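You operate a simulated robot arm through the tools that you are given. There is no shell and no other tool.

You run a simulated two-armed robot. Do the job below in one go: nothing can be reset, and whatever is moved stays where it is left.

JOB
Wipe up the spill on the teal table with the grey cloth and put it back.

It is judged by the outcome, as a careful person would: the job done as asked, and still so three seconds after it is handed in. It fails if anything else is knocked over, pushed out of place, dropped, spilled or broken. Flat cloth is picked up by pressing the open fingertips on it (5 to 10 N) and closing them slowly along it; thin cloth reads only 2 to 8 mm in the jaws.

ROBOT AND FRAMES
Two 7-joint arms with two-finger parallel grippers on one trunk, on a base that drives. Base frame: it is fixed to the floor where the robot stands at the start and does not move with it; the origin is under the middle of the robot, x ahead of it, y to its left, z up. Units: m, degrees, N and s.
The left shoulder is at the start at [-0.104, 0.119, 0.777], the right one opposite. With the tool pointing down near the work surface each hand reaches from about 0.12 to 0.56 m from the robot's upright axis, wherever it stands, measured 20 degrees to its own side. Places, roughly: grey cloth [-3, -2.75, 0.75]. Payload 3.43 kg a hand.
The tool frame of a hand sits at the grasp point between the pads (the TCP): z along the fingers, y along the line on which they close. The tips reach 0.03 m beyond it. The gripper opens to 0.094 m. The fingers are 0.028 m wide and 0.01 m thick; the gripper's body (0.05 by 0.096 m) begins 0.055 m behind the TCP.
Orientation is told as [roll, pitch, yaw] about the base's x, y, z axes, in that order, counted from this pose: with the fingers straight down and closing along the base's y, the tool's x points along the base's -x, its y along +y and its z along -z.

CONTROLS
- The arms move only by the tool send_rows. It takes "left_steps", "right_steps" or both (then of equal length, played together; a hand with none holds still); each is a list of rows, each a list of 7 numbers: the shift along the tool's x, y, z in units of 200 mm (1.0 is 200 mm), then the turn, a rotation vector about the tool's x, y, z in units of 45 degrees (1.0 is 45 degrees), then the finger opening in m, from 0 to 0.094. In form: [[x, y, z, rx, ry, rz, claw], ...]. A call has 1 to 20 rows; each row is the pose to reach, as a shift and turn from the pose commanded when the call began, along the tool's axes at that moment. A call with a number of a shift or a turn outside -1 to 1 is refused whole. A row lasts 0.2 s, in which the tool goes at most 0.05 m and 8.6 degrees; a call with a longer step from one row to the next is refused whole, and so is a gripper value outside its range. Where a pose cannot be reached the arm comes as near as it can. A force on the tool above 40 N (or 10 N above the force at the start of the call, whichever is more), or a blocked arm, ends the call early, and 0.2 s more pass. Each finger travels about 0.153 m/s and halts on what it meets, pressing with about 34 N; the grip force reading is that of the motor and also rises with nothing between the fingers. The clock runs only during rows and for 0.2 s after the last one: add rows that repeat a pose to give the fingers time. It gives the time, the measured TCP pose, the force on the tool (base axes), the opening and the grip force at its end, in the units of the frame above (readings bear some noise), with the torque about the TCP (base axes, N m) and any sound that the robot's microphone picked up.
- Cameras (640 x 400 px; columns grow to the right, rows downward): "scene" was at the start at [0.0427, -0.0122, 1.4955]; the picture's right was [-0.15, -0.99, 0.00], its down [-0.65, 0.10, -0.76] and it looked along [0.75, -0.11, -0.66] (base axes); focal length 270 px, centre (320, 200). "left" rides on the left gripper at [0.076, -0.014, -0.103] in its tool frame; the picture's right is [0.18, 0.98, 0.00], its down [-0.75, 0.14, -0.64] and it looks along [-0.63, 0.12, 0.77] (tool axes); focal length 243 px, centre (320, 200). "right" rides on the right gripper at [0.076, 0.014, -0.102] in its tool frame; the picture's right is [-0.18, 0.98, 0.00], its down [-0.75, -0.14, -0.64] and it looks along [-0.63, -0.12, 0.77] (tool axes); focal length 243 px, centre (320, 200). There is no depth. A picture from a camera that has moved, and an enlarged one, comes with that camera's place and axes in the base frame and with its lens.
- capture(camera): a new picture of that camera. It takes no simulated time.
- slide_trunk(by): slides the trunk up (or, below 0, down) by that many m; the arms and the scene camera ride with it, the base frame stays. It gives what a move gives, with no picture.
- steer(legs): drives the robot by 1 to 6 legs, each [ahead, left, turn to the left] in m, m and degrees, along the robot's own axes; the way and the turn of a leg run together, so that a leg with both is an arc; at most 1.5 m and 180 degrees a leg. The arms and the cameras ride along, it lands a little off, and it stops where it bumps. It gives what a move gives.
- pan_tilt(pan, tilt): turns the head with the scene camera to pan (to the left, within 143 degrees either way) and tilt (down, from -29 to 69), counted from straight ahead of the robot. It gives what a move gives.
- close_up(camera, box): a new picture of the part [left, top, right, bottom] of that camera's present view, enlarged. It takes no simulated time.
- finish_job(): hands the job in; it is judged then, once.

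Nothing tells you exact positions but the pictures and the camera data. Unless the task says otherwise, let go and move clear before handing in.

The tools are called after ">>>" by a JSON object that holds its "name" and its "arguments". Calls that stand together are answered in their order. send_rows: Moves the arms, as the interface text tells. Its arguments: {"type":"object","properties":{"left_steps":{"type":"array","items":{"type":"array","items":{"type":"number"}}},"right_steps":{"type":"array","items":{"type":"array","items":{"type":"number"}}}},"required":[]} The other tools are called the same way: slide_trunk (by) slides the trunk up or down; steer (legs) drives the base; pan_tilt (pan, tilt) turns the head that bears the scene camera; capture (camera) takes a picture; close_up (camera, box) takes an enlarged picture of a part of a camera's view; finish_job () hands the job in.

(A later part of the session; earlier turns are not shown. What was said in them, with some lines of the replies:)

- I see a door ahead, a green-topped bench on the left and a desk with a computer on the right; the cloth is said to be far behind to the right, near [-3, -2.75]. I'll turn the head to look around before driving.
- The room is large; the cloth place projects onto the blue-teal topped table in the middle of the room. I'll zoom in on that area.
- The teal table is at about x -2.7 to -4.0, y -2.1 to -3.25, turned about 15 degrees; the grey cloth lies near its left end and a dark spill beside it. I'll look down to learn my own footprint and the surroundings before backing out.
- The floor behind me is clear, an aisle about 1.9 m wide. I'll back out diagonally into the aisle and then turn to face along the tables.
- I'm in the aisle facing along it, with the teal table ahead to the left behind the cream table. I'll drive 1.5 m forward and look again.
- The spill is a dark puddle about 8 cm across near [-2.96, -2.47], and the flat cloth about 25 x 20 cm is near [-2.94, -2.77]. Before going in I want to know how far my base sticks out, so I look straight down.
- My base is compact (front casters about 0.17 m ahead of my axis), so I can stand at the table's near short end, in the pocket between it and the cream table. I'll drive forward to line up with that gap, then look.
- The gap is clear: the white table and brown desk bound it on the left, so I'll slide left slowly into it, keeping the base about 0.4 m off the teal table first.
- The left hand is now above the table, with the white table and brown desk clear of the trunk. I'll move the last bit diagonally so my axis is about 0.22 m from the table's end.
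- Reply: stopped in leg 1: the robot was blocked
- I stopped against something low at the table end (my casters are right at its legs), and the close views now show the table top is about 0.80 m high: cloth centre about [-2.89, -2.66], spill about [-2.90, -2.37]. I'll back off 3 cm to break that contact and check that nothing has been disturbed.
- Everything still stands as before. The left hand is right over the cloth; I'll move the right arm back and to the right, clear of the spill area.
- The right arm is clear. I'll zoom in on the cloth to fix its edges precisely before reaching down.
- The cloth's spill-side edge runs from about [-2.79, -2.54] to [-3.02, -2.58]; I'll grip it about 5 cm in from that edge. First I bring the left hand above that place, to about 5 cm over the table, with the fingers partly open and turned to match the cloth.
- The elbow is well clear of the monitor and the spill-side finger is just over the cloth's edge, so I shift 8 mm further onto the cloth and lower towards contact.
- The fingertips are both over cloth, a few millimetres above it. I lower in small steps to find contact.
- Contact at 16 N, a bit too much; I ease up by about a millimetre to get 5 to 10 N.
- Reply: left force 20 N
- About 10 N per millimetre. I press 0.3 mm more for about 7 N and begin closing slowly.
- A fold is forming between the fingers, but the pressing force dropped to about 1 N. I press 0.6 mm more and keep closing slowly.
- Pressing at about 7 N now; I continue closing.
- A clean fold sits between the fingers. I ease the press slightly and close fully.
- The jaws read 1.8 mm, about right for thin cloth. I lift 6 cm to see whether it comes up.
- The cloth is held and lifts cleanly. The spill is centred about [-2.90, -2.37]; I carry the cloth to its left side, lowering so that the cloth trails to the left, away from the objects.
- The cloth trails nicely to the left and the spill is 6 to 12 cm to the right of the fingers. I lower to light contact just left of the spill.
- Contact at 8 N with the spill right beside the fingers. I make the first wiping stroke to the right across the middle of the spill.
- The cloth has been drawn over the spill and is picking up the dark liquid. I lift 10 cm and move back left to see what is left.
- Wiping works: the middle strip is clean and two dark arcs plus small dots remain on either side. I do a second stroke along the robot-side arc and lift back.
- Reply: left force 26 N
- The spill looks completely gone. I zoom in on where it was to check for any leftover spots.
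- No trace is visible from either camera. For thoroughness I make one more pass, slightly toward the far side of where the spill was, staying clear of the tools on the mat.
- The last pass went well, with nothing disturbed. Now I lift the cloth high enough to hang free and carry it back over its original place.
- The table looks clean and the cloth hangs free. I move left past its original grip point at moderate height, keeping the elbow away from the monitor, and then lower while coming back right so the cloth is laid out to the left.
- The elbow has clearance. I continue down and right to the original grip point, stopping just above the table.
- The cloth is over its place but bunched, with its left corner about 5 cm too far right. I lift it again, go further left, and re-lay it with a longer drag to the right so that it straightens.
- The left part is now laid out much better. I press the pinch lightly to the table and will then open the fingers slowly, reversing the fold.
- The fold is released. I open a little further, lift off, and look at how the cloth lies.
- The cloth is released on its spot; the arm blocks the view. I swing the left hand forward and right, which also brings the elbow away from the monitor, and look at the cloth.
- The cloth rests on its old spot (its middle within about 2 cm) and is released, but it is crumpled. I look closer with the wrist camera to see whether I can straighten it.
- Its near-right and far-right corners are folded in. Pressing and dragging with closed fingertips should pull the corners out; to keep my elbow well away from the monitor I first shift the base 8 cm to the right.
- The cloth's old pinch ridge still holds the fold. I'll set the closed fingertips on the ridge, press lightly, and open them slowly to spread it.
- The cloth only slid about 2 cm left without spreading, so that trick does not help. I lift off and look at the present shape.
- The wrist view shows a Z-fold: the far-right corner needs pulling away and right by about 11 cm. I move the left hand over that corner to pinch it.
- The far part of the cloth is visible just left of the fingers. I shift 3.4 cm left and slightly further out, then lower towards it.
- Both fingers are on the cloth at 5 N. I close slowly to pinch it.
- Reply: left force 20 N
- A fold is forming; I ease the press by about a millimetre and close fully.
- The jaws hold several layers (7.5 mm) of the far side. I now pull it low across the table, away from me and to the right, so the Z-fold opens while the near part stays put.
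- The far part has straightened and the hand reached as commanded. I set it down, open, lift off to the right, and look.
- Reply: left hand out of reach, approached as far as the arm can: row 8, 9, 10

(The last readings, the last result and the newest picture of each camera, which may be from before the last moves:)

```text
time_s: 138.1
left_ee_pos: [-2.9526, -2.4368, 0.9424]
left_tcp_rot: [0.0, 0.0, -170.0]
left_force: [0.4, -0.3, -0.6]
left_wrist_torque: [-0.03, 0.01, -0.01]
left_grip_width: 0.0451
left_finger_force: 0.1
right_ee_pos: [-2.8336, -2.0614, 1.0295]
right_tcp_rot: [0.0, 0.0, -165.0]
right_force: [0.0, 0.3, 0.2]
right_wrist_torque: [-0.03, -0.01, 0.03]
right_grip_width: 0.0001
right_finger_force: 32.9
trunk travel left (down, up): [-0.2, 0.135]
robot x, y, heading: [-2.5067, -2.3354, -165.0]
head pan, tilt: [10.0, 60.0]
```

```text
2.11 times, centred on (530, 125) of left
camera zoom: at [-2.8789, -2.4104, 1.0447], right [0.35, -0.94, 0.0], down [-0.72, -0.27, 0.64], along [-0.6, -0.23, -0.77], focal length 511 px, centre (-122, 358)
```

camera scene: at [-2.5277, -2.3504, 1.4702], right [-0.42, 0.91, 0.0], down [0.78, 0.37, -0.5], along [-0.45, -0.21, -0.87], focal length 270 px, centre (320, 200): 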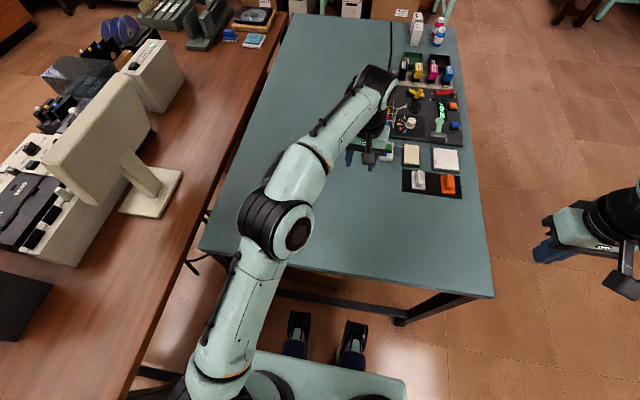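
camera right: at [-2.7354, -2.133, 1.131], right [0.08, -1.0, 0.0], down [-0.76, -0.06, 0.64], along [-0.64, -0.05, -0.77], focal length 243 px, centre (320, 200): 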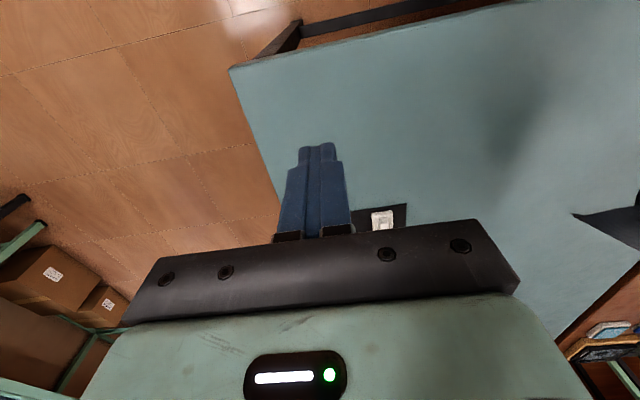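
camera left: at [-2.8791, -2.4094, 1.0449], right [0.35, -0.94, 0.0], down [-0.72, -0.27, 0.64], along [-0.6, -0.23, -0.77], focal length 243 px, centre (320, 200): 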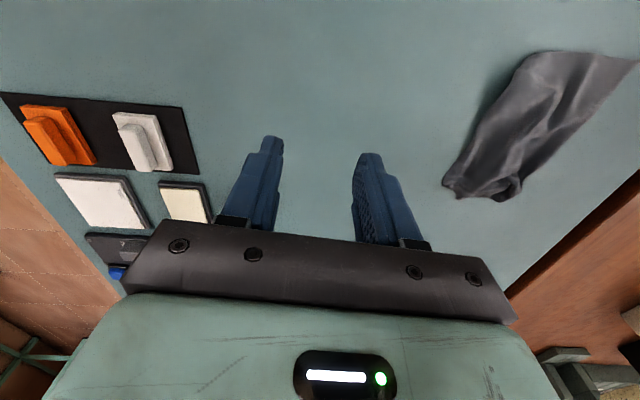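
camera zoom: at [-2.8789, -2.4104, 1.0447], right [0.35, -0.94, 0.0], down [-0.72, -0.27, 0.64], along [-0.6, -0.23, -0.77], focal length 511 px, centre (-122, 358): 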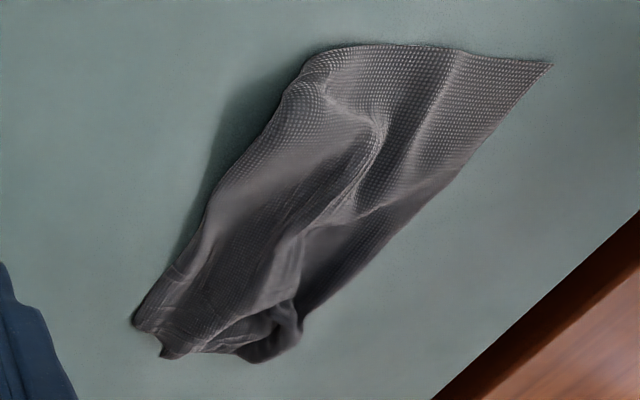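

The Z-fold is out and the cloth's middle is within about 2.5 cm of where it was, but its right side is tucked under. I'll pinch its left side, lift it so it hangs out, and lay it once more from right to left.

>>> {"name": "send_rows", "arguments": {"left_steps": [[0.01, 0.15, 0.0, 0, 0, 0, 0.04], [0.02, 0.32, 0.0, 0, 0, 0, 0.036], [0.03, 0.49, 0.02, 0, 0, 0, 0.036], [0.04, 0.66, 0.08, 0, 0, 0, 0.036], [0.05, 0.83, 0.16, 0, 0, 0, 0.036], [0.06, 1.0, 0.26, 0, 0, 0, 0.036], [0.06, 1.0, 0.3, 0, 0, 0, 0.036], [0.06, 1.0, 0.3, 0, 0, 0, 0.036]]}}

>>> {"name": "capture", "arguments": {"camera": "left"}}

>>> {"name": "capture", "arguments": {"camera": "scene"}}

```text
time_s: 139.9
left_ee_pos: [-2.9068, -2.6305, 0.8823]
left_tcp_rot: [-0.1, 0.0, -170.0]
left_force: [0.3, 0.1, 0.6]
left_wrist_torque: [-0.01, 0.02, 0.0]
left_grip_width: 0.036
left_finger_force: 0.0
right_ee_pos: [-2.8343, -2.0592, 1.0296]
right_tcp_rot: [0.0, 0.0, -165.0]
right_force: [0.0, -0.9, 0.2]
right_wrist_torque: [-0.01, -0.02, 0.01]
right_grip_width: 0.0001
right_finger_force: 32.6
trunk travel left (down, up): [-0.2, 0.135]
robot x, y, heading: [-2.5105, -2.3337, -164.7]
head pan, tilt: [10.0, 60.0]
```

```text
taken
camera left: at [-2.8333, -2.6051, 0.9842], right [0.35, -0.94, 0.0], down [-0.72, -0.27, 0.64], along [-0.6, -0.23, -0.77], focal length 243 px, centre (320, 200)
```

left: 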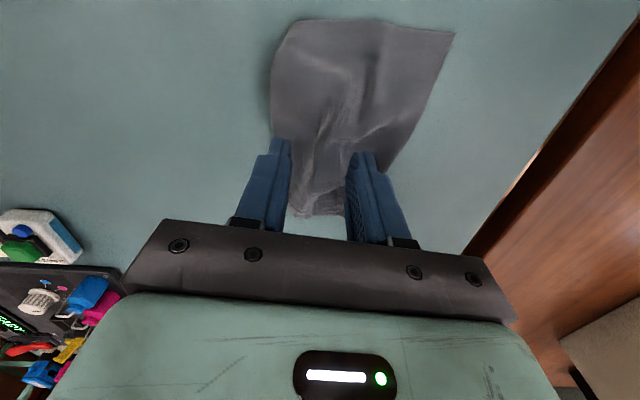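

```text
taken
camera scene: at [-2.5276, -2.3505, 1.4702], right [-0.42, 0.91, 0.0], down [0.79, 0.37, -0.5], along [-0.45, -0.21, -0.87], focal length 270 px, centre (320, 200)
```

scene: 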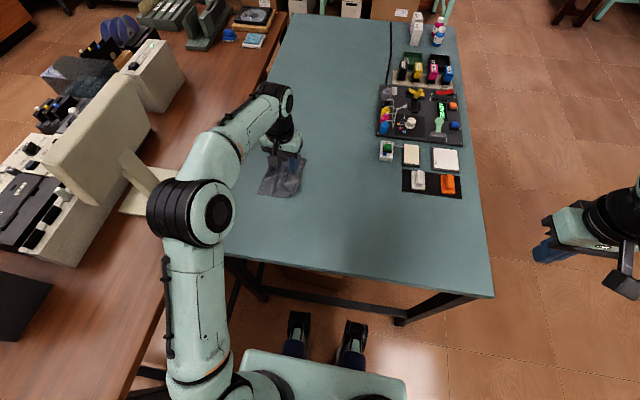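

>>> {"name": "close_up", "arguments": {"camera": "left", "box": [230, 0, 490, 230]}}

>>> {"name": "close_up", "arguments": {"camera": "scene", "box": [220, 130, 340, 220]}}

```text
1.74 times, centred on (360, 115) of left
camera zoom: at [-2.8333, -2.6051, 0.9842], right [0.35, -0.94, 0.0], down [-0.72, -0.27, 0.64], along [-0.6, -0.23, -0.77], focal length 422 px, centre (250, 348)
```

zoom: 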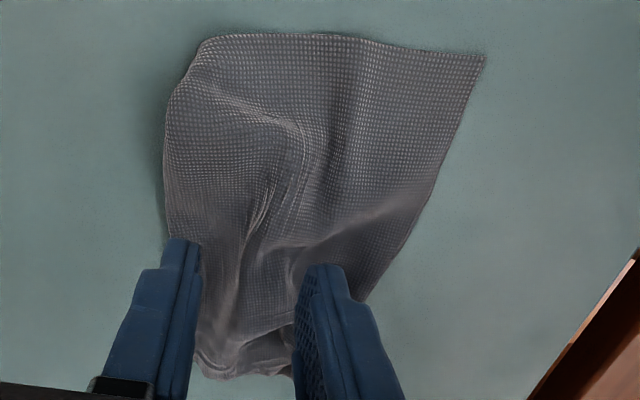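

```text
4.44 times, centred on (280, 175) of scene
camera zoom: at [-2.5276, -2.3505, 1.4702], right [-0.42, 0.91, 0.0], down [0.79, 0.37, -0.5], along [-0.45, -0.21, -0.87], focal length 1199 px, centre (498, 311)
```

zoom: 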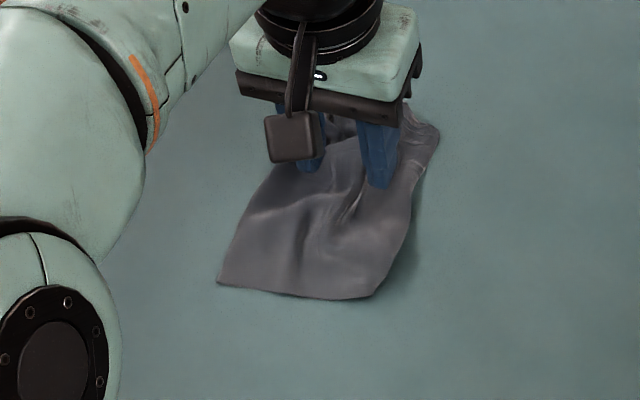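

From here the cloth looks tidy on its near part, but its right half is tucked underneath along the right-hand fold. I'll pinch right at that fold line so I can lift it and let the tucked half fall out to the right.

>>> {"name": "send_rows", "arguments": {"left_steps": [[-0.02, -0.08, 0.0, 0, 0, 0, 0.05], [-0.04, -0.17, 0.03, 0, 0, 0, 0.05], [-0.04, -0.17, 0.1, 0, 0, 0, 0.05], [-0.04, -0.17, 0.17, 0, 0, 0, 0.05], [-0.04, -0.17, 0.21, 0, 0, 0, 0.05], [-0.04, -0.17, 0.235, 0, 0, 0, 0.05], [-0.04, -0.17, 0.245, 0, 0, 0, 0.05], [-0.04, -0.17, 0.25, 0, 0, 0, 0.05]]}}

>>> {"name": "capture", "arguments": {"camera": "left"}}

```text
time_s: 141.7
left_ee_pos: [-2.9205, -2.5982, 0.8322]
left_tcp_rot: [0.0, -0.1, -170.0]
left_force: [0.6, -0.3, 4.0]
left_wrist_torque: [-0.15, 0.02, 0.02]
left_grip_width: 0.05
left_finger_force: 0.1
right_ee_pos: [-2.8335, -2.0605, 1.0292]
right_tcp_rot: [0.1, 0.0, -165.0]
right_force: [0.0, 0.0, -0.7]
right_wrist_torque: [-0.02, 0.0, 0.01]
right_grip_width: 0.0002
right_finger_force: 32.8
trunk travel left (down, up): [-0.2, 0.135]
robot x, y, heading: [-2.5092, -2.3363, -165.4]
head pan, tilt: [10.0, 60.0]
```

```text
taken
camera left: at [-2.8466, -2.5721, 0.9343], right [0.35, -0.94, 0.0], down [-0.72, -0.27, 0.64], along [-0.6, -0.23, -0.77], focal length 243 px, centre (320, 200)
```

left: 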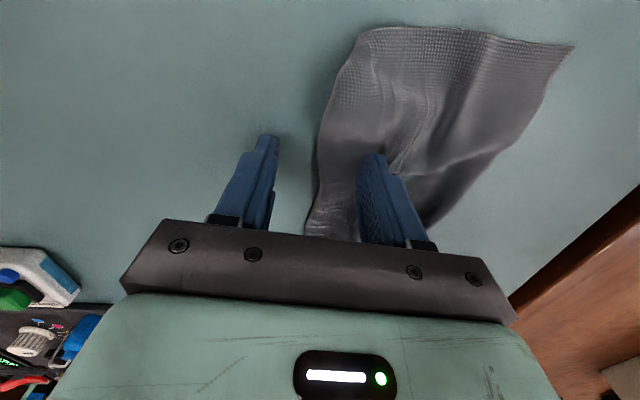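

The left finger is on the cloth and the right one on bare table, with the fold line between. I close slowly.

>>> {"name": "send_rows", "arguments": {"left_steps": [[0, 0, 0.001, 0, 0, 0, 0.046], [0, 0, 0.001, 0, 0, 0, 0.042], [0, 0, 0.001, 0, 0, 0, 0.038], [0, 0, 0.001, 0, 0, 0, 0.034], [0, 0, 0.001, 0, 0, 0, 0.03], [0, 0, 0.001, 0, 0, 0, 0.026], [0, 0, 0.001, 0, 0, 0, 0.022], [0, 0, 0.001, 0, 0, 0, 0.018], [0, 0, 0.001, 0, 0, 0, 0.014], [0, 0, 0.001, 0, 0, 0, 0.01], [0, 0, 0.001, 0, 0, 0, 0.006], [0, 0, 0.001, 0, 0, 0, 0.0], [0, 0, 0.001, 0, 0, 0, 0.0], [0, 0, 0.001, 0, 0, 0, 0.0]]}}

>>> {"name": "capture", "arguments": {"camera": "left"}}

```text
time_s: 144.7
left_ee_pos: [-2.9199, -2.5994, 0.8322]
left_tcp_rot: [0.0, -0.1, -170.0]
left_force: [0.0, -0.8, 6.9]
left_wrist_torque: [-0.06, 0.04, 0.04]
left_grip_width: 0.0021
left_finger_force: 34.6
right_ee_pos: [-2.8329, -2.0591, 1.0292]
right_tcp_rot: [0.0, -0.1, -165.1]
right_force: [-0.3, -0.3, -0.1]
right_wrist_torque: [0.02, 0.01, -0.05]
right_grip_width: 0.0
right_finger_force: 33.0
trunk travel left (down, up): [-0.2, 0.135]
robot x, y, heading: [-2.5101, -2.3299, -164.9]
head pan, tilt: [10.0, 60.0]
```

```text
taken
camera left: at [-2.8465, -2.5723, 0.9341], right [0.35, -0.94, 0.0], down [-0.72, -0.27, 0.64], along [-0.6, -0.23, -0.77], focal length 243 px, centre (320, 200)
```

left: 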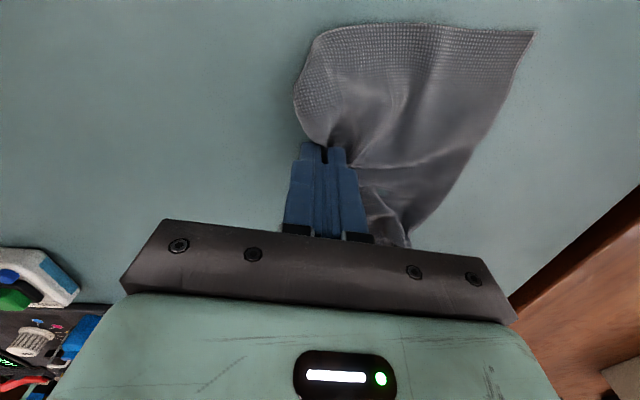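

Pinched at 2.1 mm, just the fold's two layers. I lift 9 cm and look.

>>> {"name": "send_rows", "arguments": {"left_steps": [[0, 0, -0.05, 0, 0, 0, 0.0], [0, 0, -0.15, 0, 0, 0, 0.0], [0, 0, -0.28, 0, 0, 0, 0.0], [0, 0, -0.4, 0, 0, 0, 0.0], [0, 0, -0.45, 0, 0, 0, 0.0], [0, 0, -0.45, 0, 0, 0, 0.0]]}}

>>> {"name": "capture", "arguments": {"camera": "left"}}

>>> {"name": "close_up", "arguments": {"camera": "scene", "box": [200, 110, 400, 235]}}

>>> {"name": "capture", "arguments": {"camera": "right"}}

```text
time_s: 146.1
left_ee_pos: [-2.9202, -2.5983, 0.9213]
left_tcp_rot: [0.0, 0.0, -170.0]
left_force: [0.1, 0.4, -1.1]
left_wrist_torque: [0.02, 0.0, 0.02]
left_grip_width: 0.0021
left_finger_force: 34.1
right_ee_pos: [-2.8334, -2.0598, 1.0291]
right_tcp_rot: [0.0, -0.1, -165.0]
right_force: [0.6, -0.1, -0.1]
right_wrist_torque: [-0.01, -0.01, 0.01]
right_grip_width: 0.0001
right_finger_force: 33.4
trunk travel left (down, up): [-0.2, 0.135]
robot x, y, heading: [-2.5085, -2.3309, -165.2]
head pan, tilt: [10.0, 60.0]
```

```text
taken
camera left: at [-2.8465, -2.572, 1.024], right [0.35, -0.94, 0.0], down [-0.72, -0.27, 0.64], along [-0.6, -0.23, -0.77], focal length 243 px, centre (320, 200)
```

left: 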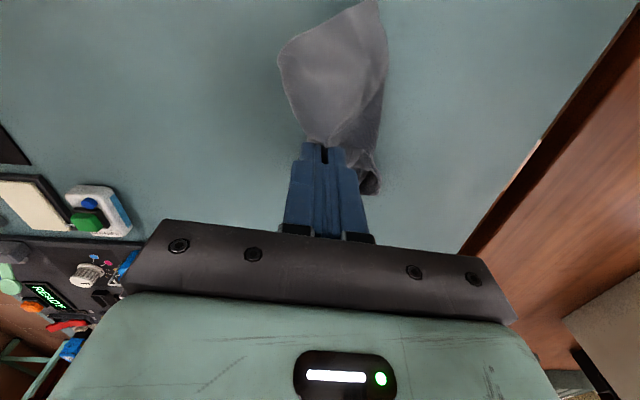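

```text
3.20 times, centred on (300, 172) of scene
camera zoom: at [-2.5277, -2.3504, 1.4702], right [-0.42, 0.91, 0.0], down [0.79, 0.37, -0.5], along [-0.45, -0.21, -0.87], focal length 863 px, centre (384, 288)
```

zoom: 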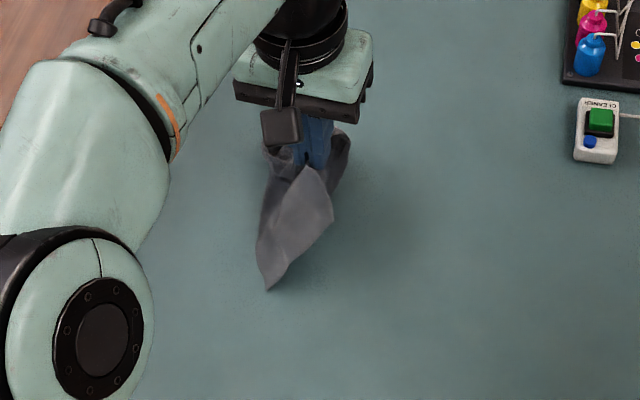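

```text
taken
camera right: at [-2.7562, -2.055, 1.1311], right [0.08, -1.0, 0.0], down [-0.76, -0.06, 0.64], along [-0.64, -0.05, -0.77], focal length 243 px, centre (320, 200)
```

right: 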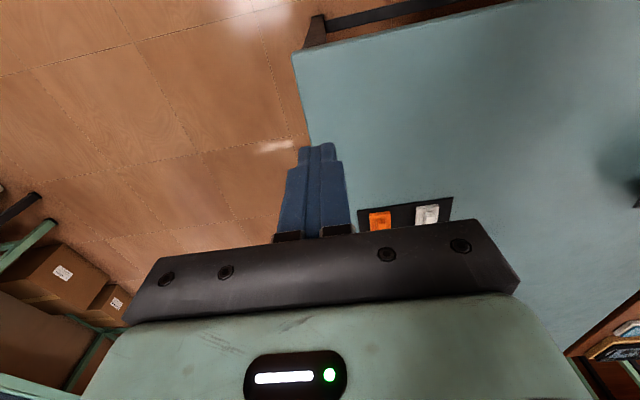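

The cloth now hangs from about its middle. I lay it down again neatly over its original spot, going left first and lowering while coming back right.

>>> {"name": "send_rows", "arguments": {"left_steps": [[0.02, 0.14, -0.05, 0, 0, 0, 0.0], [0.05, 0.3, -0.08, 0, 0, 0, 0.0], [0.08, 0.46, -0.06, 0, 0, 0, 0.0], [0.1, 0.6, 0.0, 0, 0, 0, 0.0], [0.1, 0.64, 0.12, 0, 0, 0, 0.0], [0.1, 0.62, 0.24, 0, 0, 0, 0.0], [0.1, 0.57, 0.33, 0, 0, 0, 0.0], [0.1, 0.5, 0.38, 0, 0, 0, 0.0], [0.1, 0.43, 0.41, 0, 0, 0, 0.0], [0.1, 0.36, 0.415, 0, 0, 0, 0.0], [0.1, 0.29, 0.415, 0, 0, 0, 0.0], [0.1, 0.22, 0.415, 0, 0, 0, 0.0], [0.1, 0.15, 0.415, 0, 0, 0, 0.0], [0.1, 0.09, 0.415, 0, 0, 0, 0.0], [0.1, 0.09, 0.415, 0, 0, 0, 0.0]]}}

>>> {"name": "capture", "arguments": {"camera": "left"}}

>>> {"name": "close_up", "arguments": {"camera": "scene", "box": [200, 110, 400, 235]}}

```text
time_s: 149.3
left_ee_pos: [-2.8975, -2.612, 0.8385]
left_tcp_rot: [0.1, -0.1, -170.1]
left_force: [-0.8, 0.7, -0.4]
left_wrist_torque: [0.03, -0.02, -0.03]
left_grip_width: 0.0023
left_finger_force: 33.7
right_ee_pos: [-2.8333, -2.0616, 1.0292]
right_tcp_rot: [0.0, 0.0, -165.0]
right_force: [-1.5, -1.0, -0.1]
right_wrist_torque: [-0.01, 0.01, 0.03]
right_grip_width: 0.0003
right_finger_force: 32.8
trunk travel left (down, up): [-0.2, 0.135]
robot x, y, heading: [-2.511, -2.3344, -165.1]
head pan, tilt: [10.0, 60.0]
```

```text
taken
camera left: at [-2.8243, -2.586, 0.9409], right [0.35, -0.94, 0.0], down [-0.72, -0.27, 0.64], along [-0.6, -0.23, -0.77], focal length 243 px, centre (320, 200)
```

left: 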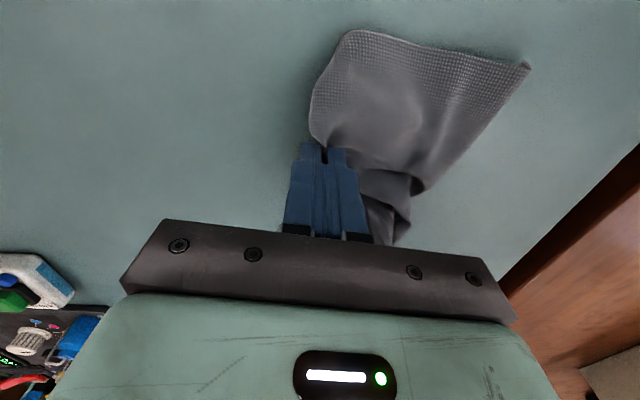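

```text
3.20 times, centred on (300, 172) of scene
camera zoom: at [-2.5277, -2.3505, 1.4702], right [-0.42, 0.91, 0.0], down [0.79, 0.37, -0.5], along [-0.45, -0.21, -0.87], focal length 863 px, centre (384, 288)
```

zoom: 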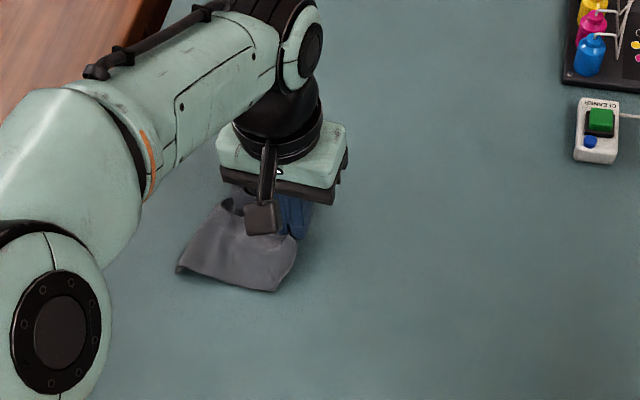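

It lies tidily now, near part flat, around the original spot. I touch down, open the fingers and retreat upward.

>>> {"name": "send_rows", "arguments": {"left_steps": [[0, 0, 0.015, 0, 0, 0, 0.0], [0, 0, 0.025, 0, 0, 0, 0.0], [0, 0, 0.025, 0, 0, 0, 0.008], [0, 0, 0.025, 0, 0, 0, 0.016], [0, 0, 0.02, 0, 0, 0, 0.024], [0, 0, -0.03, 0, 0, 0, 0.03], [0, 0, -0.15, 0, 0, 0, 0.03], [0, 0, -0.35, 0, 0, 0, 0.03], [0, -0.05, -0.55, 0, 0, 0, 0.03], [0, -0.2, -0.65, 0, 0, 0, 0.03], [-0.05, -0.36, -0.65, 0, 0, 0, 0.03], [-0.1, -0.52, -0.65, 0, 0, 0, 0.03], [-0.12, -0.68, -0.65, 0, 0, 0, 0.03], [-0.12, -0.84, -0.65, 0, 0, 0, 0.03], [-0.12, -0.98, -0.65, 0, 0, 0, 0.03]]}}

>>> {"name": "capture", "arguments": {"camera": "left"}}

>>> {"name": "capture", "arguments": {"camera": "scene"}}

```text
time_s: 152.5
left_ee_pos: [-2.9563, -2.4227, 0.9692]
left_tcp_rot: [0.0, -0.1, -170.1]
left_force: [0.8, 0.6, -0.1]
left_wrist_torque: [0.01, 0.0, -0.01]
left_grip_width: 0.0302
left_finger_force: 0.0
right_ee_pos: [-2.8336, -2.0596, 1.0295]
right_tcp_rot: [0.0, -0.1, -165.1]
right_force: [-0.3, 0.1, 0.3]
right_wrist_torque: [0.03, 0.04, 0.03]
right_grip_width: 0.0
right_finger_force: 32.9
trunk travel left (down, up): [-0.2, 0.135]
robot x, y, heading: [-2.5069, -2.3337, -164.8]
head pan, tilt: [10.0, 60.0]
```

```text
taken
camera left: at [-2.8823, -2.3969, 1.071], right [0.35, -0.94, 0.0], down [-0.72, -0.27, 0.64], along [-0.6, -0.23, -0.77], focal length 243 px, centre (320, 200)
```

left: 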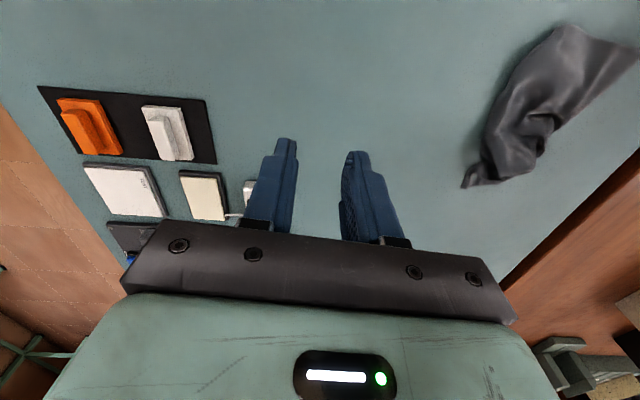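

```text
taken
camera scene: at [-2.528, -2.3497, 1.4702], right [-0.42, 0.91, 0.0], down [0.79, 0.36, -0.5], along [-0.45, -0.21, -0.87], focal length 270 px, centre (320, 200)
```

scene: 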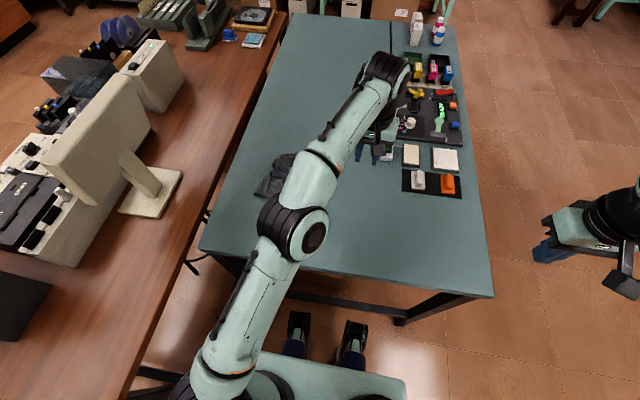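

>>> {"name": "close_up", "arguments": {"camera": "left", "box": [440, 10, 640, 200]}}

>>> {"name": "close_up", "arguments": {"camera": "left", "box": [150, 0, 470, 160]}}

>>> {"name": "close_up", "arguments": {"camera": "scene", "box": [220, 120, 480, 280]}}

```text
2.11 times, centred on (540, 105) of left
camera zoom: at [-2.8823, -2.3969, 1.071], right [0.35, -0.94, 0.0], down [-0.72, -0.27, 0.64], along [-0.6, -0.23, -0.77], focal length 511 px, centre (-143, 400)
```

zoom: 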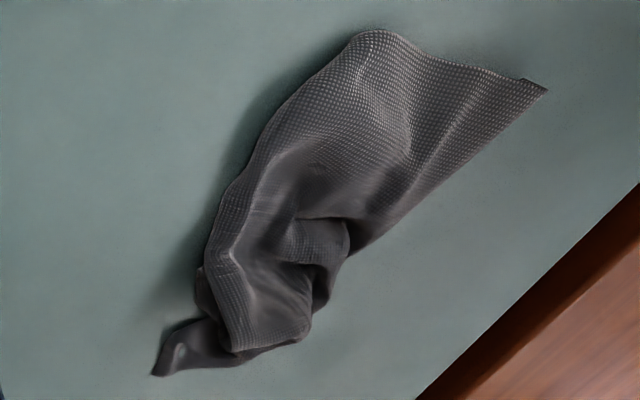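

```text
2.00 times, centred on (310, 80) of left
camera zoom: at [-2.8823, -2.3969, 1.071], right [0.35, -0.94, 0.0], down [-0.72, -0.27, 0.64], along [-0.6, -0.23, -0.77], focal length 485 px, centre (340, 440)
```

zoom: 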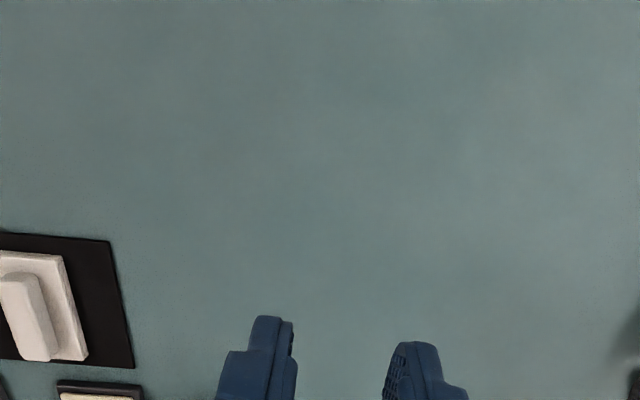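

```text
2.46 times, centred on (350, 200) of scene
camera zoom: at [-2.528, -2.3497, 1.4702], right [-0.42, 0.91, 0.0], down [0.79, 0.36, -0.5], along [-0.45, -0.21, -0.87], focal length 664 px, centre (246, 200)
```

zoom: 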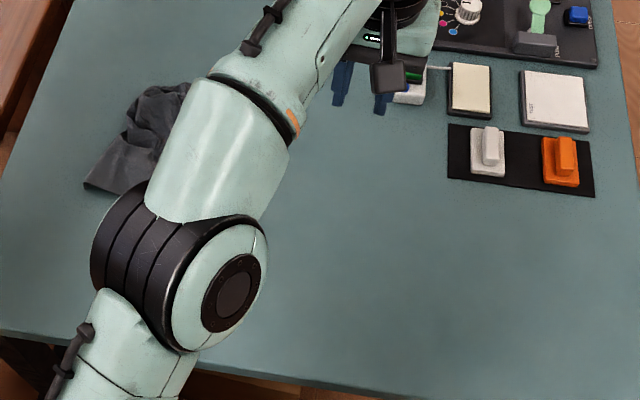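

The spill area is spotless and the cloth's middle is within about 1.5 cm of where it was, but a far corner of the tucked half sticks out. Pulling that corner to the right should draw the tucked half out; I move the base slightly closer for reach.

>>> {"name": "steer", "arguments": {"legs": [[0.015, 0.05, 0]]}}

>>> {"name": "capture", "arguments": {"camera": "scene"}}

>>> {"name": "capture", "arguments": {"camera": "left"}}

```text
time_s: 153.6
left_ee_pos: [-2.9567, -2.4775, 0.969]
left_tcp_rot: [0.0, 0.0, -170.0]
left_force: [-0.8, -1.0, 0.8]
left_wrist_torque: [0.02, 0.0, -0.01]
left_grip_width: 0.0299
left_finger_force: 0.1
right_ee_pos: [-2.835, -2.1127, 1.0297]
right_tcp_rot: [0.0, 0.0, -165.0]
right_force: [-0.3, 0.0, -0.2]
right_wrist_torque: [0.06, -0.06, -0.04]
right_grip_width: 0.0
right_finger_force: 33.2
trunk travel left (down, up): [-0.2, 0.135]
robot x, y, heading: [-2.5098, -2.3875, -164.8]
head pan, tilt: [10.0, 60.0]
```

```text
taken
camera scene: at [-2.5293, -2.4028, 1.4702], right [-0.42, 0.91, 0.0], down [0.79, 0.37, -0.5], along [-0.45, -0.21, -0.87], focal length 270 px, centre (320, 200)
```

scene: 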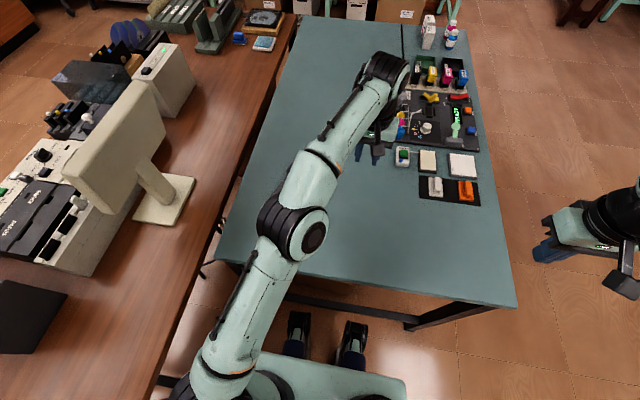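

```text
taken
camera left: at [-2.8837, -2.4501, 1.0708], right [0.35, -0.94, 0.0], down [-0.72, -0.27, 0.64], along [-0.6, -0.23, -0.77], focal length 243 px, centre (320, 200)
```

left: 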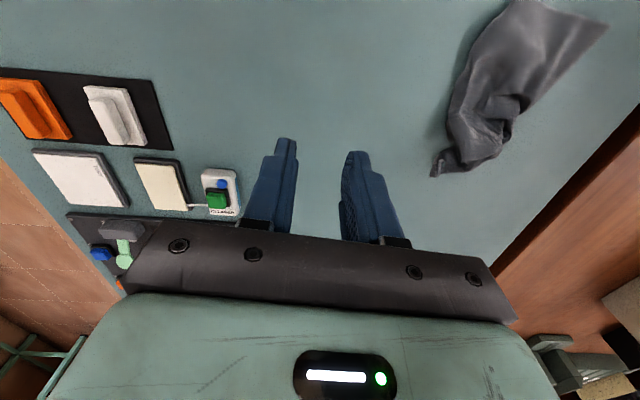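

>>> {"name": "send_rows", "arguments": {"left_steps": [[-0.04, 0.15, 0.0, 0, 0, 0, 0.036], [-0.09, 0.3, 0.0, 0, 0, 0, 0.036], [-0.14, 0.46, 0.05, 0, 0, 0, 0.036], [-0.19, 0.62, 0.13, 0, 0, 0, 0.036], [-0.23, 0.77, 0.23, 0, 0, 0, 0.036], [-0.26, 0.88, 0.35, 0, 0, 0, 0.036], [-0.26, 0.88, 0.47, 0, 0, 0, 0.036], [-0.26, 0.88, 0.47, 0, 0, 0, 0.036]]}}

>>> {"name": "capture", "arguments": {"camera": "left"}}

>>> {"name": "capture", "arguments": {"camera": "scene"}}

```text
time_s: 155.4
left_ee_pos: [-2.9806, -2.658, 0.8742]
left_tcp_rot: [0.0, 0.1, -170.0]
left_force: [-1.1, 0.1, -0.2]
left_wrist_torque: [0.01, -0.02, -0.01]
left_grip_width: 0.0358
left_finger_force: 0.0
left hand out of reach, approached as far as the arm can: row 4, 5
right_ee_pos: [-2.8354, -2.1128, 1.0303]
right_tcp_rot: [0.0, -0.1, -165.0]
right_force: [-0.2, 0.5, -0.4]
right_wrist_torque: [0.02, -0.01, -0.02]
right_grip_width: 0.0
right_finger_force: 33.0
trunk travel left (down, up): [-0.2, 0.135]
robot x, y, heading: [-2.511, -2.3841, -164.9]
head pan, tilt: [10.0, 60.0]
```

```text
taken
camera left: at [-2.9066, -2.6323, 0.9774], right [0.35, -0.94, 0.0], down [-0.72, -0.27, 0.64], along [-0.6, -0.23, -0.77], focal length 243 px, centre (320, 200)
```

left: 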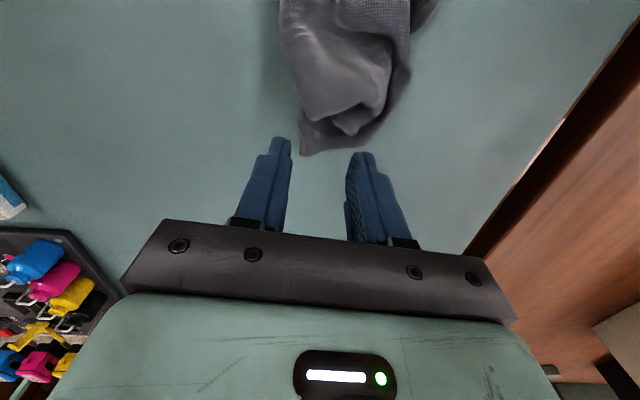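

```text
taken
camera scene: at [-2.5292, -2.4023, 1.4702], right [-0.42, 0.91, 0.0], down [0.79, 0.37, -0.5], along [-0.45, -0.21, -0.87], focal length 270 px, centre (320, 200)
```

scene: 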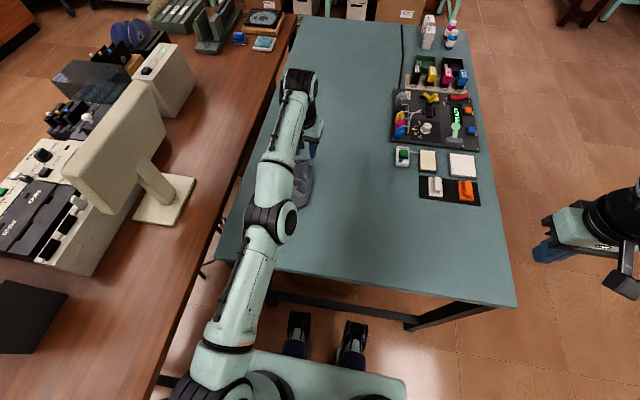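

>>> {"name": "send_rows", "arguments": {"left_steps": [[0, 0.04, 0.0, 0, 0, 0, 0.036], [0, 0.07, 0.05, 0, 0, 0, 0.036], [0, 0.07, 0.11, 0, 0, 0, 0.036], [0, 0.07, 0.16, 0, 0, 0, 0.036], [0, 0.07, 0.19, 0, 0, 0, 0.036], [0, 0.07, 0.203, 0, 0, 0, 0.036], [0, 0.07, 0.21, 0, 0, 0, 0.036]]}}

>>> {"name": "capture", "arguments": {"camera": "left"}}

```text
time_s: 157.0
left_ee_pos: [-2.9859, -2.6743, 0.8367]
left_tcp_rot: [0.0, 0.0, -170.0]
left_force: [0.2, -0.5, 1.7]
left_wrist_torque: [-0.04, -0.01, -0.03]
left_grip_width: 0.0362
left_finger_force: 0.1
left hand out of reach, approached as far as the arm can: row 2, 3, 4, 5, 6, 7
right_ee_pos: [-2.8348, -2.1119, 1.0287]
right_tcp_rot: [0.1, 0.0, -165.0]
right_force: [-0.5, -0.7, -1.0]
right_wrist_torque: [-0.01, 0.01, -0.02]
right_grip_width: 0.0001
right_finger_force: 33.4
trunk travel left (down, up): [-0.2, 0.135]
robot x, y, heading: [-2.5119, -2.3877, -165.3]
head pan, tilt: [10.0, 60.0]
```

```text
taken
camera left: at [-2.9123, -2.6482, 0.9384], right [0.35, -0.94, 0.0], down [-0.72, -0.27, 0.64], along [-0.6, -0.23, -0.77], focal length 243 px, centre (320, 200)
```

left: 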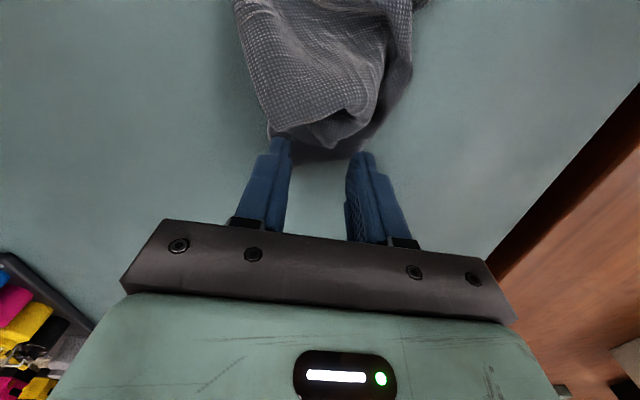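

The arm is at its reach limit here but the fingertips are on the corner. I try closing slowly right here.

>>> {"name": "send_rows", "arguments": {"left_steps": [[0, 0, 0.004, 0, 0, 0, 0.034], [0, 0, 0.006, 0, 0, 0, 0.03], [0, 0, 0.006, 0, 0, 0, 0.026], [0, 0, 0.006, 0, 0, 0, 0.022], [0, 0, 0.006, 0, 0, 0, 0.018], [0, 0, 0.006, 0, 0, 0, 0.014], [0, 0, 0.006, 0, 0, 0, 0.01], [0, 0, 0.006, 0, 0, 0, 0.005], [0, 0, 0.006, 0, 0, 0, 0.0], [0, 0, 0.006, 0, 0, 0, 0.0]]}}

>>> {"name": "capture", "arguments": {"camera": "left"}}

```text
time_s: 159.2
left_ee_pos: [-2.9861, -2.6751, 0.8355]
left_tcp_rot: [0.0, 0.1, -170.0]
left_force: [-0.2, -0.8, 0.5]
left_wrist_torque: [0.0, -0.03, 0.02]
left_grip_width: 0.0019
left_finger_force: 34.2
right_ee_pos: [-2.8352, -2.1112, 1.0283]
right_tcp_rot: [-0.1, 0.0, -165.0]
right_force: [0.0, -0.3, -0.1]
right_wrist_torque: [-0.01, 0.0, -0.01]
right_grip_width: 0.0
right_finger_force: 32.5
trunk travel left (down, up): [-0.2, 0.135]
robot x, y, heading: [-2.5151, -2.3855, -165.0]
head pan, tilt: [10.0, 60.0]
```

```text
taken
camera left: at [-2.9126, -2.6482, 0.9373], right [0.35, -0.94, 0.0], down [-0.72, -0.27, 0.64], along [-0.6, -0.23, -0.77], focal length 243 px, centre (320, 200)
```

left: 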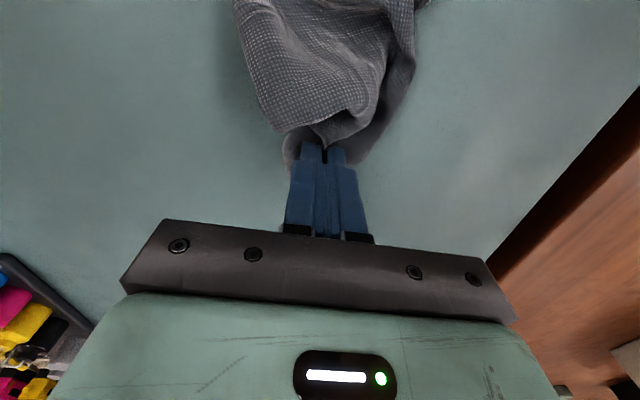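

The jaws read 1.9 mm, so I have the single under-layer at its corner. I pull it low to the right.

>>> {"name": "send_rows", "arguments": {"left_steps": [[0, 0, -0.02, 0, 0, 0, 0.0], [0, -0.05, -0.04, 0, 0, 0, 0.0], [0.01, -0.11, -0.05, 0, 0, 0, 0.0], [0.01, -0.17, -0.05, 0, 0, 0, 0.0], [0.01, -0.23, -0.05, 0, 0, 0, 0.0], [0.01, -0.29, -0.05, 0, 0, 0, 0.0], [0.01, -0.35, -0.05, 0, 0, 0, 0.0], [0.01, -0.41, -0.04, 0, 0, 0, 0.0], [0.01, -0.41, -0.04, 0, 0, 0, 0.0]]}}

>>> {"name": "capture", "arguments": {"camera": "left"}}

>>> {"name": "close_up", "arguments": {"camera": "scene", "box": [200, 110, 400, 235]}}

```text
time_s: 161.2
left_ee_pos: [-2.9989, -2.5934, 0.843]
left_tcp_rot: [0.1, -0.1, -170.0]
left_force: [0.1, -0.7, -0.1]
left_wrist_torque: [-0.02, 0.0, 0.01]
left_grip_width: 0.0018
left_finger_force: 33.8
right_ee_pos: [-2.835, -2.1123, 1.03]
right_tcp_rot: [-0.1, -0.1, -165.1]
right_force: [-0.3, 0.1, 0.1]
right_wrist_torque: [0.02, 0.0, -0.02]
right_grip_width: 0.0003
right_finger_force: 33.0
trunk travel left (down, up): [-0.2, 0.135]
robot x, y, heading: [-2.5082, -2.3822, -164.7]
head pan, tilt: [10.0, 60.0]
```

```text
taken
camera left: at [-2.9246, -2.5669, 0.9455], right [0.35, -0.94, 0.0], down [-0.72, -0.27, 0.64], along [-0.6, -0.23, -0.77], focal length 243 px, centre (320, 200)
```

left: 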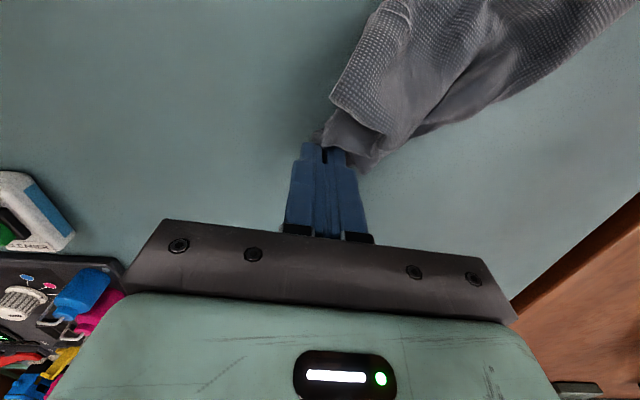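

```text
3.20 times, centred on (300, 172) of scene
camera zoom: at [-2.5293, -2.4024, 1.4702], right [-0.42, 0.91, 0.0], down [0.79, 0.37, -0.5], along [-0.45, -0.21, -0.87], focal length 863 px, centre (384, 288)
```

zoom: 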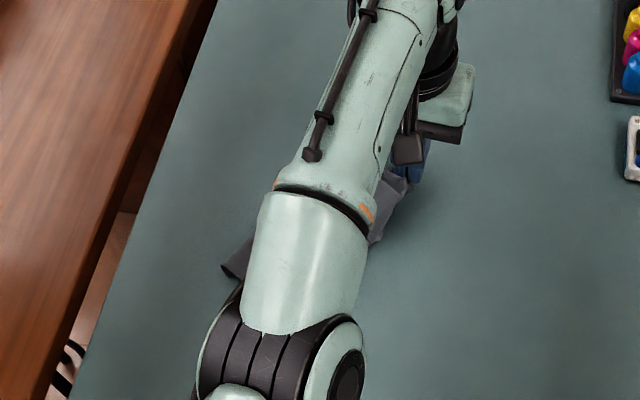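

>>> {"name": "send_rows", "arguments": {"left_steps": [[0, 0, 0.02, 0, 0, 0, 0.0], [0, 0, 0.045, 0, 0, 0, 0.0], [0, 0, 0.045, 0, 0, 0, 0.008], [0, 0, 0.045, 0, 0, 0, 0.016], [0, 0, 0.03, 0, 0, 0, 0.024], [0, 0, -0.05, 0, 0, 0, 0.03], [0, 0, -0.2, 0, 0, 0, 0.03], [0, -0.05, -0.38, 0, 0, 0, 0.03], [0.05, -0.15, -0.5, 0, 0, 0, 0.03], [0.1, -0.3, -0.5, 0, 0, 0, 0.03], [0.15, -0.45, -0.5, 0, 0, 0, 0.03], [0.2, -0.6, -0.5, 0, 0, 0, 0.03], [0.2, -0.75, -0.5, 0, 0, 0, 0.03]]}}

>>> {"name": "capture", "arguments": {"camera": "left"}}

>>> {"name": "capture", "arguments": {"camera": "scene"}}

```text
time_s: 164.0
left_ee_pos: [-2.9632, -2.4439, 0.9453]
left_tcp_rot: [0.1, 0.0, -170.1]
left_force: [-0.3, 0.4, -0.5]
left_wrist_torque: [0.02, 0.02, 0.05]
left_grip_width: 0.0297
left_finger_force: 0.0
left hand out of reach, approached as far as the arm can: row 7, 8, 9, 10, 11, 12, 13
right_ee_pos: [-2.8347, -2.1116, 1.0292]
right_tcp_rot: [-0.1, -0.1, -165.1]
right_force: [0.0, 0.2, -0.4]
right_wrist_torque: [-0.03, 0.03, 0.01]
right_grip_width: 0.0
right_finger_force: 33.3
trunk travel left (down, up): [-0.2, 0.135]
robot x, y, heading: [-2.5086, -2.384, -164.9]
head pan, tilt: [10.0, 60.0]
```

```text
taken
camera left: at [-2.8899, -2.4174, 1.0478], right [0.35, -0.94, 0.0], down [-0.72, -0.27, 0.64], along [-0.6, -0.23, -0.77], focal length 243 px, centre (320, 200)
```

left: 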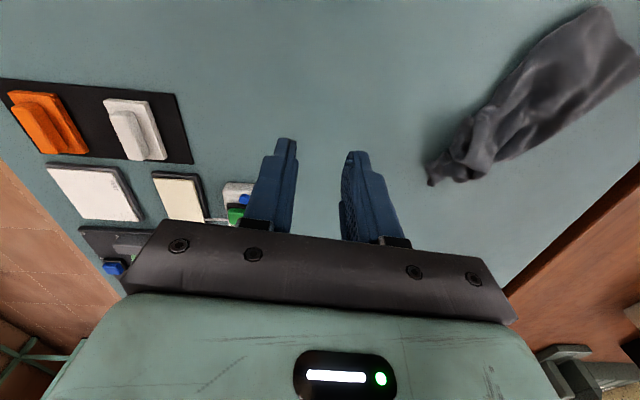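

```text
taken
camera scene: at [-2.5289, -2.4018, 1.4702], right [-0.42, 0.91, 0.0], down [0.79, 0.37, -0.5], along [-0.45, -0.21, -0.87], focal length 270 px, centre (320, 200)
```

scene: 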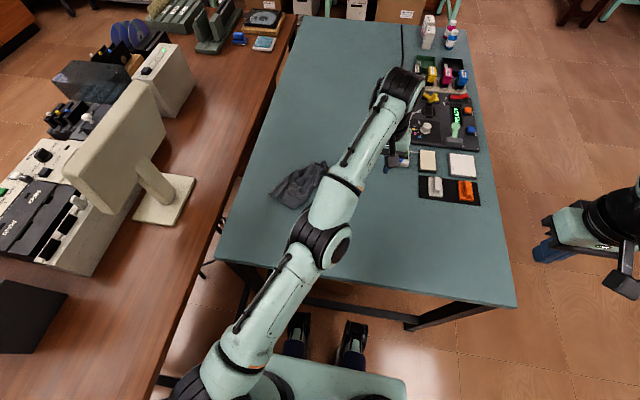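

>>> {"name": "close_up", "arguments": {"camera": "scene", "box": [240, 140, 360, 220]}}

>>> {"name": "close_up", "arguments": {"camera": "left", "box": [410, 0, 640, 200]}}

```text
5.00 times, centred on (300, 180) of scene
camera zoom: at [-2.5289, -2.4018, 1.4702], right [-0.42, 0.91, 0.0], down [0.79, 0.37, -0.5], along [-0.45, -0.21, -0.87], focal length 1349 px, centre (420, 300)
```

zoom: 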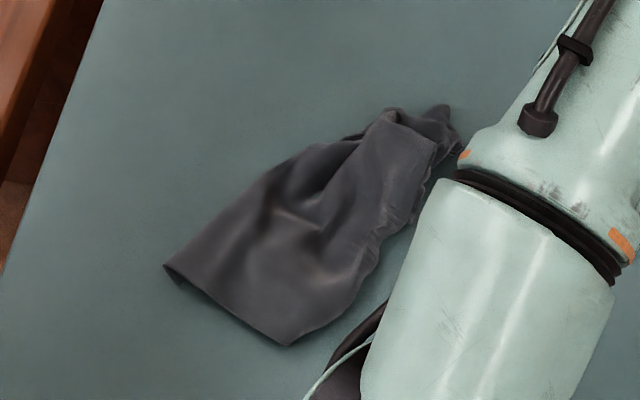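

```text
2.00 times, centred on (525, 100) of left
camera zoom: at [-2.8899, -2.4174, 1.0478], right [0.35, -0.94, 0.0], down [-0.72, -0.27, 0.64], along [-0.6, -0.23, -0.77], focal length 485 px, centre (-90, 400)
```

zoom: 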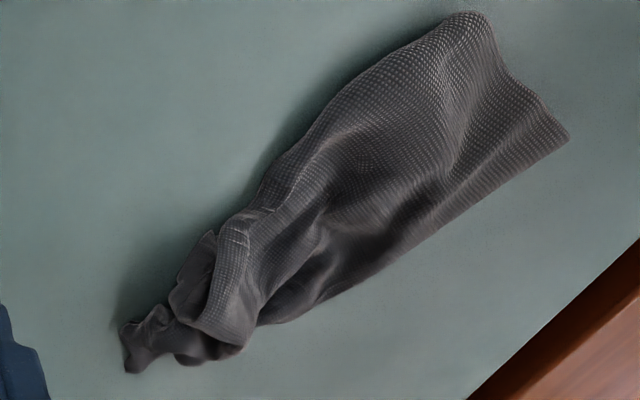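

The cloth now lies released over its original spot, its middle within about 1 to 2 cm, and it is low and wrinkled but not hanging off anything. I move the left hand clear and do a final check of the table and surroundings.

>>> {"name": "send_rows", "arguments": {"left_steps": [[0.08, -0.05, -0.05, 0, 0, 0, 0.03], [0.16, -0.1, -0.1, 0, 0, 0, 0.03], [0.24, -0.15, -0.15, 0, 0, 0, 0.03], [0.3, -0.22, -0.2, 0, 0, 0, 0.03], [0.32, -0.3, -0.22, 0, 0, 0, 0.03], [0.32, -0.3, -0.22, 0, 0, 0, 0.03]]}}

>>> {"name": "capture", "arguments": {"camera": "scene"}}

>>> {"name": "pan_tilt", "arguments": {"pan": 60, "tilt": 45}}

>>> {"name": "capture", "arguments": {"camera": "scene"}}

>>> {"name": "capture", "arguments": {"camera": "left"}}

```text
time_s: 165.4
left_ee_pos: [-2.9259, -2.3693, 0.9917]
left_tcp_rot: [0.1, 0.0, -170.1]
left_force: [0.8, 0.0, 1.2]
left_wrist_torque: [0.01, 0.0, -0.04]
left_grip_width: 0.0298
left_finger_force: 0.1
left hand out of reach, approached as far as the arm can: row 1, 2, 3, 4, 5, 6
right_ee_pos: [-2.8347, -2.1127, 1.0286]
right_tcp_rot: [0.0, 0.0, -164.9]
right_force: [0.4, 0.7, -0.3]
right_wrist_torque: [0.06, -0.01, 0.01]
right_grip_width: 0.0
right_finger_force: 33.1
trunk travel left (down, up): [-0.2, 0.135]
robot x, y, heading: [-2.5119, -2.3842, -164.9]
head pan, tilt: [10.0, 60.0]
```

```text
taken
camera scene: at [-2.5294, -2.4025, 1.4702], right [-0.42, 0.91, 0.0], down [0.79, 0.37, -0.5], along [-0.45, -0.21, -0.87], focal length 270 px, centre (320, 200)
```

scene: 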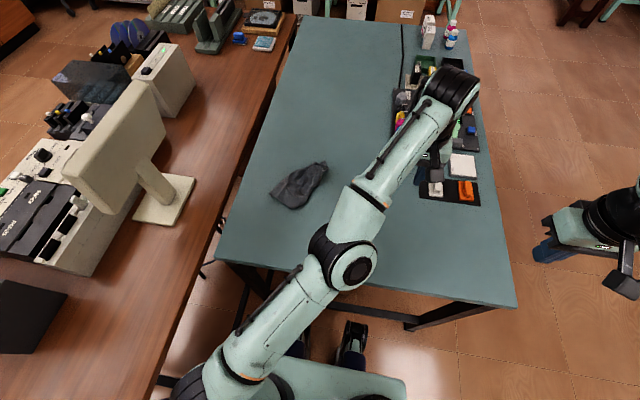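

```text
time_s: 166.6
left_ee_pos: [-2.9253, -2.3705, 0.9914]
left_tcp_rot: [0.0, -0.1, -169.9]
left_force: [-0.3, 0.3, -0.2]
left_wrist_torque: [-0.01, -0.01, -0.04]
left_grip_width: 0.0301
left_finger_force: 0.0
right_ee_pos: [-2.8342, -2.1121, 1.0301]
right_tcp_rot: [0.0, -0.1, -165.0]
right_force: [0.3, 0.2, 0.1]
right_wrist_torque: [-0.02, -0.02, -0.02]
right_grip_width: 0.0001
right_finger_force: 33.0
trunk travel left (down, up): [-0.2, 0.135]
robot x, y, heading: [-2.5118, -2.3876, -165.2]
head pan, tilt: [60.0, 45.0]
```

```text
taken
camera scene: at [-2.4901, -2.4527, 1.4897], right [-0.97, 0.26, 0.0], down [0.18, 0.68, -0.71], along [-0.18, -0.68, -0.71], focal length 270 px, centre (320, 200)
```

scene: 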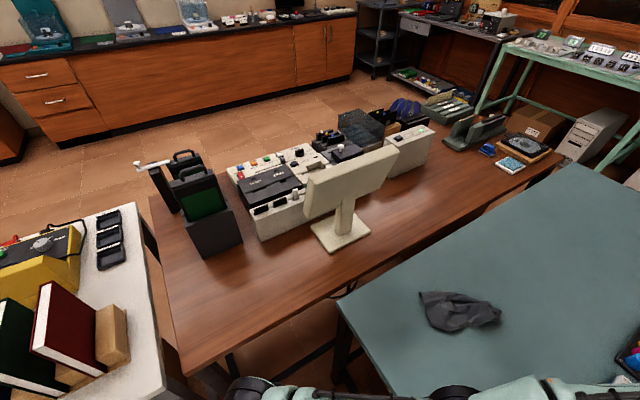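

```text
taken
camera left: at [-2.8525, -2.3443, 1.0941], right [0.35, -0.94, 0.0], down [-0.72, -0.27, 0.64], along [-0.6, -0.23, -0.77], focal length 243 px, centre (320, 200)
```

left: 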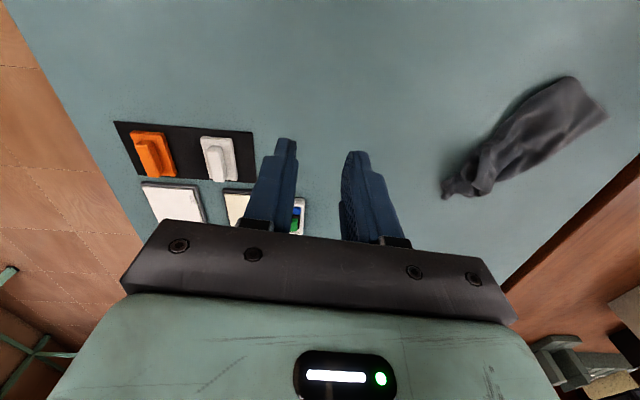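

The table is clean, the cloth rests released on its original spot, and all the other items stand where they were. My hands are clear, so I hand the job in.

>>> {"name": "finish_job", "arguments": {}}

```text
The job is handed in.
```

The spill on the teal table is wiped up, and the grey cloth is back in its original place. It is not laid out flat as it was at the start.

- **Spill:** I wiped it with three strokes. Close-up views from both the scene and wrist cameras show no trace left.
- **Cloth:** Its middle is about 1 to 2 cm from where it began, and it lies within its original footprint. It is crumpled and narrower than before, with its right half tucked underneath. I tried to spread it several times, but it did not open out fully.
- **Surroundings:** On the final approach the base was blocked, most likely by the legs or crossbar at the end of the table, and I backed off 3 cm. In later pictures nothing had moved, and in the final views nothing has been knocked over, pushed or dropped. My left elbow passed within a few centimetres of the monitor on the brown desk, but the monitor stands as before.

Both hands are clear of the cloth.
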